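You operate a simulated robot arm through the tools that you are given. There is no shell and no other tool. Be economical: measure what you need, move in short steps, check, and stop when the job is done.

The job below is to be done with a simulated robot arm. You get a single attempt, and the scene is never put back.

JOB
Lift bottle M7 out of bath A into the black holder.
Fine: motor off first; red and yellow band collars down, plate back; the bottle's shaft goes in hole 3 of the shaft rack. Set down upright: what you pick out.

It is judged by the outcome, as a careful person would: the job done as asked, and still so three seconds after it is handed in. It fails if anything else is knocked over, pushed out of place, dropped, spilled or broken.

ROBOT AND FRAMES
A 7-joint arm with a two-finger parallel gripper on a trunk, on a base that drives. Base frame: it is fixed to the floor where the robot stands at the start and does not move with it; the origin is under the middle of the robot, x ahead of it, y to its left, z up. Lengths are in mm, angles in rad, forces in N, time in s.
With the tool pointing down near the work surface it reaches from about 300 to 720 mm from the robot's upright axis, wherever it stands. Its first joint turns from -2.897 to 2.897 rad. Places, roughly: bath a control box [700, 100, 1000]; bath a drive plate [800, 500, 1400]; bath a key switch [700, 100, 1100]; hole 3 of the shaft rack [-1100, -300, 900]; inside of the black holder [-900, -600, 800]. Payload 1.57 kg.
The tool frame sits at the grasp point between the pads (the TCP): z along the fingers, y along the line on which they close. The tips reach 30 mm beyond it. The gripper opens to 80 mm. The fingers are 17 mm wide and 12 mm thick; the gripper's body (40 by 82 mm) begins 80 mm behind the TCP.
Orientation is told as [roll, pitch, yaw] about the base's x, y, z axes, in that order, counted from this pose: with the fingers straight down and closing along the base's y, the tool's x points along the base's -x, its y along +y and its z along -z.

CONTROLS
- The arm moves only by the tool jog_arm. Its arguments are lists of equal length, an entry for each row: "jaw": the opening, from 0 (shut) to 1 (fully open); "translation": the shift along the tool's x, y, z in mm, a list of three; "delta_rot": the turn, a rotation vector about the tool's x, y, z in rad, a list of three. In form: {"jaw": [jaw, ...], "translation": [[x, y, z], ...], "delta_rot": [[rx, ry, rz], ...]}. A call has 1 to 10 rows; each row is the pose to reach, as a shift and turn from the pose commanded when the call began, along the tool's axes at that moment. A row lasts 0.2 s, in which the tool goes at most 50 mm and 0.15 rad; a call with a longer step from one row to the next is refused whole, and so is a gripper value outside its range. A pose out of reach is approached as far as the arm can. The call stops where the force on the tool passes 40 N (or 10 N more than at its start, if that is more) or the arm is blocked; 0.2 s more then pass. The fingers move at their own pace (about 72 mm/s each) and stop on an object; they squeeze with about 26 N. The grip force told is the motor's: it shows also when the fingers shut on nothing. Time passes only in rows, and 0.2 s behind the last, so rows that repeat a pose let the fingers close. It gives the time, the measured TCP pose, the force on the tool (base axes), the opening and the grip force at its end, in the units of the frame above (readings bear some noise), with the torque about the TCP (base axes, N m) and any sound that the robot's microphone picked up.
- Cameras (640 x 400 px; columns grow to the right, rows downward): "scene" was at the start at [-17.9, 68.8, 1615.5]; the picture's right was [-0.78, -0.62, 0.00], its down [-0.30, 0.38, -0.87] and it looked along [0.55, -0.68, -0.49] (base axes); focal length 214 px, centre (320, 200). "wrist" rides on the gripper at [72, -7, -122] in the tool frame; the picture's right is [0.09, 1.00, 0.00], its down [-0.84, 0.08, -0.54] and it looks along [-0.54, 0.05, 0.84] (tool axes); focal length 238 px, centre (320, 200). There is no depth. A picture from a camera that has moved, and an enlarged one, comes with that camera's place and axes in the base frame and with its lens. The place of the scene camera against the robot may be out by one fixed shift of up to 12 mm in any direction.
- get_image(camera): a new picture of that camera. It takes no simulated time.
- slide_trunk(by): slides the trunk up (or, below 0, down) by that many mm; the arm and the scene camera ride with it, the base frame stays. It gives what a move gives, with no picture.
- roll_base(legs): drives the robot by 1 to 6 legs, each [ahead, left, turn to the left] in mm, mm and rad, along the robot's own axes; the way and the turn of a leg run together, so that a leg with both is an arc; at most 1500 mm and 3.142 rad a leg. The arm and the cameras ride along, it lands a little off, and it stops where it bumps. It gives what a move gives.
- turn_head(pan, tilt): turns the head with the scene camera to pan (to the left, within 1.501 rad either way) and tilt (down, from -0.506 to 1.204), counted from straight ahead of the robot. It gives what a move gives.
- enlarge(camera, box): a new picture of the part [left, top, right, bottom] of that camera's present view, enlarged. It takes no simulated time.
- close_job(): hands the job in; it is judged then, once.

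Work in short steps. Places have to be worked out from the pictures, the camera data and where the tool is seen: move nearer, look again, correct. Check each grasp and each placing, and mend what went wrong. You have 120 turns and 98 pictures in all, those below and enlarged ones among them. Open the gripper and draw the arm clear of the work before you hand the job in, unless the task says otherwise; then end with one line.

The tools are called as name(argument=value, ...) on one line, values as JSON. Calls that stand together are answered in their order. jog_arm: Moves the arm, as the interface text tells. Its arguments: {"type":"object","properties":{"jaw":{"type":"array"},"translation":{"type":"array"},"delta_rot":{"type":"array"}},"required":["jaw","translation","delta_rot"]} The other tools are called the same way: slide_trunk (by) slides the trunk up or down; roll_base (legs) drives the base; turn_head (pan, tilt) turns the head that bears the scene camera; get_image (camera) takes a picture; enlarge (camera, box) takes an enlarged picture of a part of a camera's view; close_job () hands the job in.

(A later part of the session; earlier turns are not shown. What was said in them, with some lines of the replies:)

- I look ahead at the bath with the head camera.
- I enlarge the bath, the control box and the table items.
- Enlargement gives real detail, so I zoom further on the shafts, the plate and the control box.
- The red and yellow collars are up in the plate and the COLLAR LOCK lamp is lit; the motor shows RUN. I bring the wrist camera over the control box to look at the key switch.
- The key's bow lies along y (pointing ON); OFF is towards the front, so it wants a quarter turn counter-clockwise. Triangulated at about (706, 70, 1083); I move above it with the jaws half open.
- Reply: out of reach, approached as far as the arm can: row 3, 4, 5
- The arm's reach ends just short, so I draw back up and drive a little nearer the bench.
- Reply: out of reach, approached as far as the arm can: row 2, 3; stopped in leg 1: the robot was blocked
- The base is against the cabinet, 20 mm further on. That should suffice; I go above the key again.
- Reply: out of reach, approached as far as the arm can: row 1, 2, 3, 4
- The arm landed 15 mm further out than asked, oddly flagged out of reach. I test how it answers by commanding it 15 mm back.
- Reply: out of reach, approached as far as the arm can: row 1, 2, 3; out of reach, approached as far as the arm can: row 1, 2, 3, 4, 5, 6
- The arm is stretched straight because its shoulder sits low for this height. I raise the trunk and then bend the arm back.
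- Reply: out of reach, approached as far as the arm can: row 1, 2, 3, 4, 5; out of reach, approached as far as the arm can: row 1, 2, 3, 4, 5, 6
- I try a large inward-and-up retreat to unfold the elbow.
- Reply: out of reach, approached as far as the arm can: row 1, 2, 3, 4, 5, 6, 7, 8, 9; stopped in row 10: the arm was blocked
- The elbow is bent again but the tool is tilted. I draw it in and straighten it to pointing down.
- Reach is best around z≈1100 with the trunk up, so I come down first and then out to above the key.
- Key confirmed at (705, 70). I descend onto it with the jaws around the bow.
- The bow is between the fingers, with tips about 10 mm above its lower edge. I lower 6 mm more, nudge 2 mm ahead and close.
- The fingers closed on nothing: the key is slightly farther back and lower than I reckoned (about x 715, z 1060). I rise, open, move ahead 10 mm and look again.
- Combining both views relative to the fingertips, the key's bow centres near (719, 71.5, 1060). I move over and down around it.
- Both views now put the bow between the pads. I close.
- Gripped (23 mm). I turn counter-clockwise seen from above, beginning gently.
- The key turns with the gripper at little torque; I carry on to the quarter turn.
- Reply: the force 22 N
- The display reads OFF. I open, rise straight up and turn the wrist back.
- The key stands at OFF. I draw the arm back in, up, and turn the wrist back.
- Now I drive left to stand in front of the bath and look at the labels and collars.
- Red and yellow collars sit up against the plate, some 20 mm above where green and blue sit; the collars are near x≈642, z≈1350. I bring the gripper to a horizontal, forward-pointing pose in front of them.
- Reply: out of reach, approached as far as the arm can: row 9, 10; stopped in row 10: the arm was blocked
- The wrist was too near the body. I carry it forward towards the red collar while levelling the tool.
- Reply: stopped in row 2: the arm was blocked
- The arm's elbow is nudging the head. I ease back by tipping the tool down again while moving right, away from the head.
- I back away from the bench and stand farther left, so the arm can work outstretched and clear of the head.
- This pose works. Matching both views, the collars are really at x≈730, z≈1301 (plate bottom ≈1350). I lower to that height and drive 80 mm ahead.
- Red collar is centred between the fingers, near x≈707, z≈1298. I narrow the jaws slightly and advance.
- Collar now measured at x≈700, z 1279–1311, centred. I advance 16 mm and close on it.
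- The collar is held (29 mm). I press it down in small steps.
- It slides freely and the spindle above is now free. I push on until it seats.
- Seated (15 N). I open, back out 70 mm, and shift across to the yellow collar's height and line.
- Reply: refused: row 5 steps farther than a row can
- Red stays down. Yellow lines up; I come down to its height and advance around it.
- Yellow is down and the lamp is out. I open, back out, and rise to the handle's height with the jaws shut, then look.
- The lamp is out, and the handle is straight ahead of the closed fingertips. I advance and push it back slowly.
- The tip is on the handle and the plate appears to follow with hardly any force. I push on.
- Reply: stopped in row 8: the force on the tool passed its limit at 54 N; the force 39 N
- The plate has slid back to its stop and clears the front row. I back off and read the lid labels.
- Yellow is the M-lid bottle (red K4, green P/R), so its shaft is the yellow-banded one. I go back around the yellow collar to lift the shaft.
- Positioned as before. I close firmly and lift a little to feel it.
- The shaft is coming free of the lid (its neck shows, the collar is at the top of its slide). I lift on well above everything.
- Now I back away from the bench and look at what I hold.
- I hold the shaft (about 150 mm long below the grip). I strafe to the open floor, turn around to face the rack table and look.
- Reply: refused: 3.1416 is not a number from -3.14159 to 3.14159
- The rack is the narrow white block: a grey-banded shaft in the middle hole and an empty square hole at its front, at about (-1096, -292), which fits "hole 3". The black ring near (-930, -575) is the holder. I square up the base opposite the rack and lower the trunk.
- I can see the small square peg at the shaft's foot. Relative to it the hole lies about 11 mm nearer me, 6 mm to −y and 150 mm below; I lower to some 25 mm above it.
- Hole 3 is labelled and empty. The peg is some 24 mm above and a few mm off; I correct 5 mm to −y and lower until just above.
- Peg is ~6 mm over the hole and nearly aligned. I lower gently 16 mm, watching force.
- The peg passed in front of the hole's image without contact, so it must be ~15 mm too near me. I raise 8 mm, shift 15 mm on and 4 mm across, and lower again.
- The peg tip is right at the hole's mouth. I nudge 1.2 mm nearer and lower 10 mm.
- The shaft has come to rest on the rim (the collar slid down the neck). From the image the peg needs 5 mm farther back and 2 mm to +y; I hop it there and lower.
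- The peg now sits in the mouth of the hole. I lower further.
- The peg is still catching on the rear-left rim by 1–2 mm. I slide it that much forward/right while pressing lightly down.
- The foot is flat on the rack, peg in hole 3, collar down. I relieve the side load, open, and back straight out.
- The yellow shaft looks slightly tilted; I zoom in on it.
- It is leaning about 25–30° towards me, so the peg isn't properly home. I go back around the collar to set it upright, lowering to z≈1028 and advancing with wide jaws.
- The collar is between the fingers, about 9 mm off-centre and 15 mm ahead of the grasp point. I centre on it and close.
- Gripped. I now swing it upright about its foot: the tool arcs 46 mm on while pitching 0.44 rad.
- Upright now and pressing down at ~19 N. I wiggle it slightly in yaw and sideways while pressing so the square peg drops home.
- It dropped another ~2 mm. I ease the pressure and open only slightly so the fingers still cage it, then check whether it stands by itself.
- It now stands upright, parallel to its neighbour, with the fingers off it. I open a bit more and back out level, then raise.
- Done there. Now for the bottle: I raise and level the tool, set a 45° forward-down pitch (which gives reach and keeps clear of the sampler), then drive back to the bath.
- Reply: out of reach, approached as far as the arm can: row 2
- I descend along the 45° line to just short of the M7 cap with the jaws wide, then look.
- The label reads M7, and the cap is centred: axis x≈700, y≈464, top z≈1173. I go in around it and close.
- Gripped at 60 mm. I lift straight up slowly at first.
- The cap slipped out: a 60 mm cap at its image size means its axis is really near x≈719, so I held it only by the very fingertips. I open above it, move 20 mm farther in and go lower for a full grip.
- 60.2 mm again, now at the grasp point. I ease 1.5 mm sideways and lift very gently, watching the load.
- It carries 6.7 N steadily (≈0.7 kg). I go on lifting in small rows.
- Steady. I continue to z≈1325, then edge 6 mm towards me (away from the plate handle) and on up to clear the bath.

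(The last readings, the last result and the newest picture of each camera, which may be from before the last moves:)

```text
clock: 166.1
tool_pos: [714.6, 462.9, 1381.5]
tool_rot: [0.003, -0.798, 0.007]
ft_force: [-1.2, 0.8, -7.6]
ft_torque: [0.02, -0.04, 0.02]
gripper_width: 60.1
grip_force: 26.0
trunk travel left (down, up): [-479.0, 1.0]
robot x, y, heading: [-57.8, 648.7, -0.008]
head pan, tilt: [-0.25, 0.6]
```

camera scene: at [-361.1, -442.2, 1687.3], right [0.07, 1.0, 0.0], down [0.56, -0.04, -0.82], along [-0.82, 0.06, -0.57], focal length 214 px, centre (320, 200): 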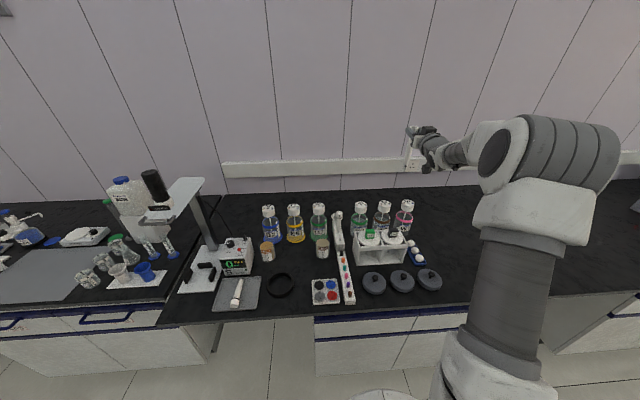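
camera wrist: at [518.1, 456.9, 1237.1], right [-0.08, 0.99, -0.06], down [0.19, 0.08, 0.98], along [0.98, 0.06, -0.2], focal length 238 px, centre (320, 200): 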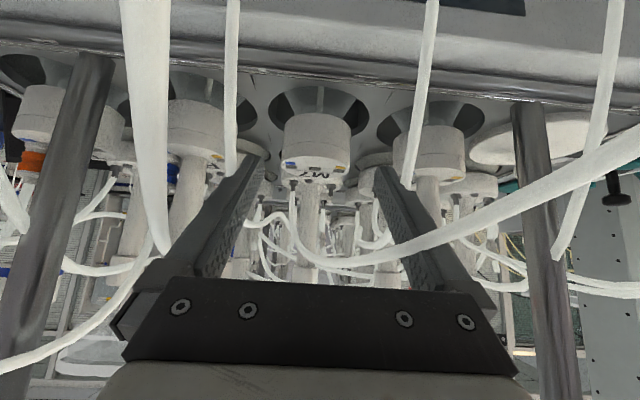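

Lifted, load unchanged. I draw back 60 mm with the arm, rise a bit more, then back the base away and return to the other table.

jog_arm(jaw=[0, 0, 0, 0, 0, 0, 0, 0], translation=[[7, 0, -7], [17, 0, -17.5], [28, 0, -28.7], [38, 0, -39], [30, 0, -47], [20, 0, -57], [10, 0, -67], [3, 0, -74]], delta_rot=[[0, 0, 0], [0, 0, 0], [0, 0, 0], [0, 0, 0], [0, 0, 0], [0, 0, 0], [0, 0, 0], [0, 0, 0]])

roll_base(legs=[[-300, 0, 0], [0, -1400, 0], [0, 0, 3.12]])

```text
clock: 167.9
tool_pos: [660.7, 463.4, 1432.0]
tool_rot: [0.001, -0.799, 0.008]
ft_force: [-1.0, -0.5, -7.1]
ft_torque: [0.0, 0.01, 0.02]
gripper_width: 60.3
grip_force: 25.9
trunk travel left (down, up): [-479.0, 1.0]
robot x, y, heading: [-56.3, 641.8, -0.007]
head pan, tilt: [-0.25, 0.6]
```

```text
clock: 190.6
tool_pos: [-1089.4, -537.4, 1431.7]
tool_rot: [0.001, -0.798, 3.099]
ft_force: [-0.3, 0.1, -7.4]
ft_torque: [0.02, 0.0, 0.04]
gripper_width: 60.2
grip_force: 25.9
trunk travel left (down, up): [-479.0, 1.0]
robot x, y, heading: [-381.5, -752.2, 3.08]
head pan, tilt: [-0.25, 0.6]
```

Load steady at 7 N. I square up so the bottle is over a bare patch of table just behind the ring; there I will feel for the table's height first.

roll_base(legs=[[0, 0, 0.06], [-81, -74, 0]])

turn_head(pan=-0.4, tilt=0.75)

```text
clock: 192.3
tool_pos: [-1021.0, -504.3, 1432.1]
tool_rot: [0.001, -0.798, -3.126]
ft_force: [1.0, 0.2, -6.5]
ft_torque: [0.0, 0.0, 0.02]
gripper_width: 59.9
grip_force: 26.1
trunk travel left (down, up): [-479.0, 1.0]
robot x, y, heading: [-306.0, -683.8, -3.143]
head pan, tilt: [-0.25, 0.6]
```

```text
clock: 193.0
tool_pos: [-1022.0, -505.3, 1431.8]
tool_rot: [0.001, -0.797, -3.126]
ft_force: [-0.1, -0.4, -8.3]
ft_torque: [0.03, 0.02, 0.02]
gripper_width: 59.7
grip_force: 25.8
trunk travel left (down, up): [-479.0, 1.0]
robot x, y, heading: [-305.2, -681.4, -3.144]
head pan, tilt: [-0.4, 0.75]
```

jog_arm(jaw=[0, 0, 0, 0, 0, 0, 0, 0, 0, 0], translation=[[10, 0, 12], [30, 0, 36], [54, 0, 62], [78, 0, 90], [102, 0, 117], [126, 0, 144], [150, 0, 171], [172, 0, 197], [189, 0, 215], [198, 0, 226]], delta_rot=[[0, 0, 0], [0, 0, 0], [0, 0, 0], [0, 0, 0], [0, 0, 0], [0, 0, 0], [0, 0, 0], [0, 0, 0], [0, 0, 0], [0, 0, 0]])

```text
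clock: 195.2
tool_pos: [-1043.9, -505.7, 1131.2]
tool_rot: [0.001, -0.798, -3.127]
ft_force: [1.0, 0.3, -6.7]
ft_torque: [-0.01, 0.02, 0.02]
gripper_width: 59.5
grip_force: 25.7
trunk travel left (down, up): [-479.0, 1.0]
robot x, y, heading: [-304.8, -681.7, -3.137]
head pan, tilt: [-0.4, 0.75]
```

jog_arm(jaw=[0, 0, 0, 0, 0, 0, 0, 0, 0, 0], translation=[[3.6, 0, 3.5], [7.2, 0, 7], [10.8, 0, 10.5], [14.3, 0, 13.9], [17.9, 0, 17.4], [21.5, 0, 20.9], [25.1, 0, 24.4], [28.7, 0, 27.9], [31.5, 0, 30.7], [34.4, 0, 33.5]], delta_rot=[[0, 0, 0], [0, 0, 0], [0, 0, 0], [0, 0, 0], [0, 0, 0], [0, 0, 0], [0, 0, 0], [0, 0, 0], [0, 0, 0], [0, 0, 0]])

```text
clock: 197.4
tool_pos: [-1045.3, -505.3, 1084.1]
tool_rot: [0.001, -0.797, -3.126]
ft_force: [0.0, -0.2, -7.1]
ft_torque: [0.01, 0.04, 0.02]
gripper_width: 60.0
grip_force: 26.2
trunk travel left (down, up): [-479.0, 1.0]
robot x, y, heading: [-301.1, -676.8, -3.141]
head pan, tilt: [-0.4, 0.75]
```

Still free. I feel downward in 1.5–2 mm rows.

jog_arm(jaw=[0, 0, 0, 0, 0, 0, 0, 0, 0, 0], translation=[[1.4, 0, 1.4], [2.9, 0, 2.8], [4.3, 0, 4.2], [5.7, 0, 5.6], [7.2, 0, 7], [8.6, 0, 8.4], [10, 0, 9.8], [11.5, 0, 11.1], [12.9, 0, 12.5], [14.3, 0, 13.9]], delta_rot=[[0, 0, 0], [0, 0, 0], [0, 0, 0], [0, 0, 0], [0, 0, 0], [0, 0, 0], [0, 0, 0], [0, 0, 0], [0, 0, 0], [0, 0, 0]])

jog_arm(jaw=[0, 0, 0, 0, 0], translation=[[1.4, 0, 1.4], [2.9, 0, 2.8], [4.3, 0, 4.2], [5.7, 0, 5.6], [7.2, 0, 7]], delta_rot=[[0, 0, 0], [0, 0, 0], [0, 0, 0], [0, 0, 0], [0, 0, 0]])

```text
clock: 199.6
tool_pos: [-1046.0, -505.8, 1063.4]
tool_rot: [0.003, -0.797, -3.126]
ft_force: [-0.9, 0.7, -7.7]
ft_torque: [-0.01, -0.02, 0.01]
gripper_width: 60.1
grip_force: 26.3
trunk travel left (down, up): [-479.0, 1.0]
robot x, y, heading: [-302.4, -679.5, -3.139]
head pan, tilt: [-0.4, 0.75]
```

```text
clock: 200.8
tool_pos: [-1045.1, -507.0, 1054.8]
tool_rot: [0.002, -0.798, -3.125]
ft_force: [0.6, 0.0, -8.1]
ft_torque: [0.0, -0.02, 0.01]
gripper_width: 59.7
grip_force: 26.0
trunk travel left (down, up): [-479.0, 1.0]
robot x, y, heading: [-305.2, -683.2, -3.145]
head pan, tilt: [-0.4, 0.75]
```

jog_arm(jaw=[0, 0, 0, 0, 0, 0, 0, 0], translation=[[1.4, 0, 1.4], [2.9, 0, 2.8], [4.3, 0, 4.2], [5.7, 0, 5.6], [7.2, 0, 7], [8.6, 0, 8.4], [10, 0, 9.8], [11.5, 0, 11.1]], delta_rot=[[0, 0, 0], [0, 0, 0], [0, 0, 0], [0, 0, 0], [0, 0, 0], [0, 0, 0], [0, 0, 0], [0, 0, 0]])

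jog_arm(jaw=[0, 0, 0, 0, 0, 0], translation=[[1.4, 0, 1.4], [2.9, 0, 2.8], [4.3, 0, 4.2], [5.7, 0, 5.6], [7.2, 0, 7], [8.6, 0, 8.4]], delta_rot=[[0, 0, 0], [0, 0, 0], [0, 0, 0], [0, 0, 0], [0, 0, 0], [0, 0, 0]])

```text
clock: 202.6
tool_pos: [-1045.5, -506.1, 1039.2]
tool_rot: [0.002, -0.796, -3.126]
ft_force: [-0.9, -0.2, -7.0]
ft_torque: [0.03, 0.05, -0.01]
gripper_width: 59.9
grip_force: 25.8
trunk travel left (down, up): [-479.0, 1.0]
robot x, y, heading: [-302.3, -680.1, -3.143]
head pan, tilt: [-0.4, 0.75]
```

```text
clock: 204.0
tool_pos: [-1045.7, -506.3, 1034.5]
tool_rot: [0.001, -0.813, -3.123]
ft_force: [5.0, 3.2, 34.2]
ft_torque: [0.07, -0.15, -0.04]
gripper_width: 59.9
grip_force: 26.1
trunk travel left (down, up): [-479.0, 1.0]
robot x, y, heading: [-304.2, -681.2, -3.138]
head pan, tilt: [-0.4, 0.75]
```

Contact with the table at TCP z≈1036. I raise 50 mm (bottle foot ~40 mm up) and carry it over the ring's estimated place (−934, −570), then use one picture.

jog_arm(jaw=[0, 0, 0, 0, 0, 0, 0, 0, 0, 0], translation=[[-8, 0, -7.8], [-22, 0, -21.4], [-35.9, 0, -34.9], [-26, 8, -45], [-14, 19, -57], [-1, 30, -71], [12, 41, -84], [25, 51, -97], [36, 60, -109], [41.5, 64, -114.5]], delta_rot=[[0, 0, 0], [0, 0, 0], [0, 0, 0], [0, 0, 0], [0, 0, 0], [0, 0, 0], [0, 0, 0], [0, 0, 0], [0, 0, 0], [0, 0, 0]])

enlarge(camera="scene", box=[200, 120, 440, 300])

```text
clock: 206.2
tool_pos: [-934.4, -569.1, 1076.9]
tool_rot: [0.001, -0.8, -3.123]
ft_force: [1.1, -1.1, -7.6]
ft_torque: [-0.01, 0.01, 0.02]
gripper_width: 59.8
grip_force: 26.0
trunk travel left (down, up): [-479.0, 1.0]
robot x, y, heading: [-302.5, -680.3, -3.14]
head pan, tilt: [-0.4, 0.75]
```

```text
2.22 times, centred on (320, 210) of scene
camera zoom: at [-294.8, -789.2, 1674.5], right [0.39, 0.92, 0.0], down [0.63, -0.27, -0.73], along [-0.67, 0.28, -0.68], focal length 477 px, centre (320, 178)
```

zoom: 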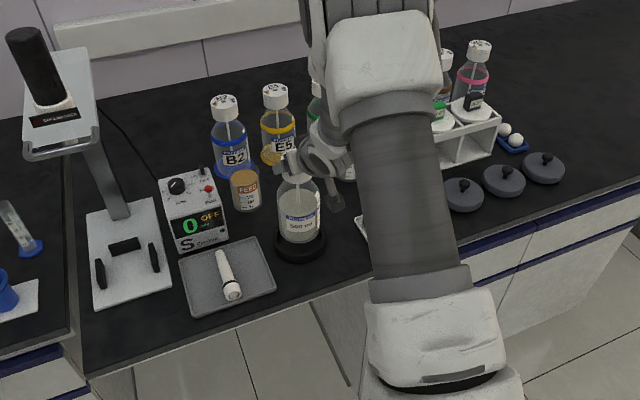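

The bottle hangs concentric with the ring as far as the picture resolves (within a few mm). I lower it gently, watching for early contact.

jog_arm(jaw=[0, 0, 0, 0, 0, 0, 0, 0, 0, 0], translation=[[2.1, 0, 2], [4.3, 0, 4.2], [6.5, 0, 6.3], [8.6, 0, 8.4], [10.8, 0, 10.5], [12.9, 0, 12.5], [15, 0, 14.6], [17.2, 0, 16.7], [19.4, 0, 18.8], [21.5, 0, 20.9]], delta_rot=[[0, 0, 0], [0, 0, 0], [0, 0, 0], [0, 0, 0], [0, 0, 0], [0, 0, 0], [0, 0, 0], [0, 0, 0], [0, 0, 0], [0, 0, 0]])

```text
clock: 208.4
tool_pos: [-934.6, -569.4, 1045.4]
tool_rot: [0.003, -0.797, -3.123]
ft_force: [0.7, -0.3, -7.6]
ft_torque: [0.05, 0.0, -0.02]
gripper_width: 59.8
grip_force: 25.7
trunk travel left (down, up): [-479.0, 1.0]
robot x, y, heading: [-303.9, -680.3, -3.143]
head pan, tilt: [-0.4, 0.75]
```

Nine millimetres above the table and no contact: the foot is inside the ring. I lower the rest until it takes weight.

jog_arm(jaw=[0, 0, 0, 0, 0], translation=[[1, 0, 1], [2.2, 0, 2.1], [3.2, 0, 3.1], [4.3, 0, 4.2], [5.4, 0, 5.2]], delta_rot=[[0, 0, 0], [0, 0, 0], [0, 0, 0], [0, 0, 0], [0, 0, 0]])

```text
clock: 209.6
tool_pos: [-933.6, -568.5, 1040.2]
tool_rot: [0.003, -0.798, -3.126]
ft_force: [-0.4, 0.5, -7.8]
ft_torque: [0.02, 0.0, 0.02]
gripper_width: 59.7
grip_force: 25.7
trunk travel left (down, up): [-479.0, 1.0]
robot x, y, heading: [-301.4, -681.1, -3.145]
head pan, tilt: [-0.4, 0.75]
```

jog_arm(jaw=[0, 0, 0, 0, 0], translation=[[0.8, 0, 0.8], [1.6, 0, 1.5], [2.3, 0, 2.2], [3, 0, 2.9], [3.6, 0, 3.5]], delta_rot=[[0, 0, 0], [0, 0, 0], [0, 0, 0], [0, 0, 0], [0, 0, 0]])

```text
clock: 210.8
tool_pos: [-933.4, -568.9, 1035.8]
tool_rot: [0.002, -0.8, -3.125]
ft_force: [2.1, 0.2, -0.5]
ft_torque: [0.05, -0.56, 0.02]
gripper_width: 59.8
grip_force: 25.7
trunk travel left (down, up): [-479.0, 1.0]
robot x, y, heading: [-303.5, -681.6, -3.137]
head pan, tilt: [-0.4, 0.75]
```

It rests on the table inside the ring (load gone). I settle 0.7 mm, open, and withdraw back along the tool axis.

jog_arm(jaw=[0, 0.85, 0.95, 0.95, 0.95, 0.95, 0.95, 0.95, 0.95], translation=[[0.5, 0, 0.5], [0.5, 0, 0.5], [0.5, 0, 0.5], [0.5, 0, 0.5], [0, 0, -12], [0, 0, -40], [0, 0, -80], [0, 0, -120], [0, 0, -160]], delta_rot=[[0, 0, 0], [0, 0, 0], [0, 0, 0], [0, 0, 0], [0, 0, 0], [0, 0, 0], [0, 0, 0], [0, 0, 0], [0, 0, 0]])

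roll_base(legs=[[-120, -80, 0]])

enlarge(camera="scene", box=[270, 120, 430, 260])

```text
clock: 212.8
tool_pos: [-816.1, -565.2, 1144.7]
tool_rot: [0.002, -0.798, -3.126]
ft_force: [-1.1, -0.9, -0.3]
ft_torque: [0.0, 0.03, 0.02]
gripper_width: 75.8
grip_force: 0.0
trunk travel left (down, up): [-479.0, 1.0]
robot x, y, heading: [-302.6, -680.1, -3.138]
head pan, tilt: [-0.4, 0.75]
```

```text
clock: 214.2
tool_pos: [-698.8, -483.2, 1144.7]
tool_rot: [-0.001, -0.801, -3.13]
ft_force: [0.5, 0.2, 0.7]
ft_torque: [0.0, -0.02, 0.02]
gripper_width: 76.0
grip_force: 0.0
trunk travel left (down, up): [-479.0, 1.0]
robot x, y, heading: [-185.9, -601.7, 3.142]
head pan, tilt: [-0.4, 0.75]
```

```text
2.86 times, centred on (350, 190) of scene
camera zoom: at [-174.6, -708.4, 1674.5], right [0.39, 0.92, 0.0], down [0.63, -0.27, -0.73], along [-0.67, 0.29, -0.68], focal length 613 px, centre (234, 229)
```

zoom: 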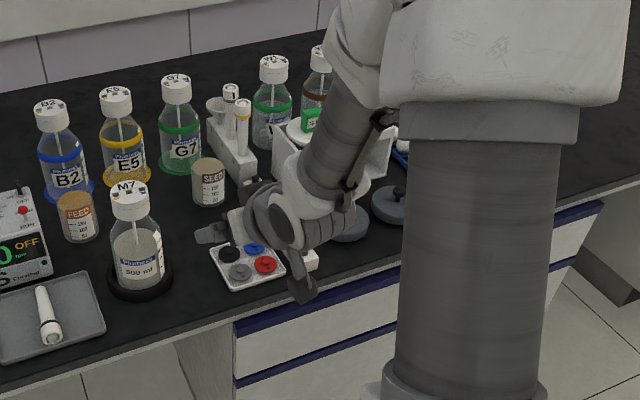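

The last picture shows M7 upright inside the black ring and its yellow-banded shaft upright in hole 3. The gripper is open and clear of everything, so I hand in.

close_job()

```text
The job is handed in.
```

Job handed in: motor off, red and yellow collars down, plate slid back, the yellow-banded shaft upright in hole 3 of the shaft rack, and bottle M7 upright in the black holder. On the way, the shaft first came to rest leaning in hole 3 and I set it straight, and M7's cap slipped from the fingertips once while the bottle was still in the bath, before the lift that worked.
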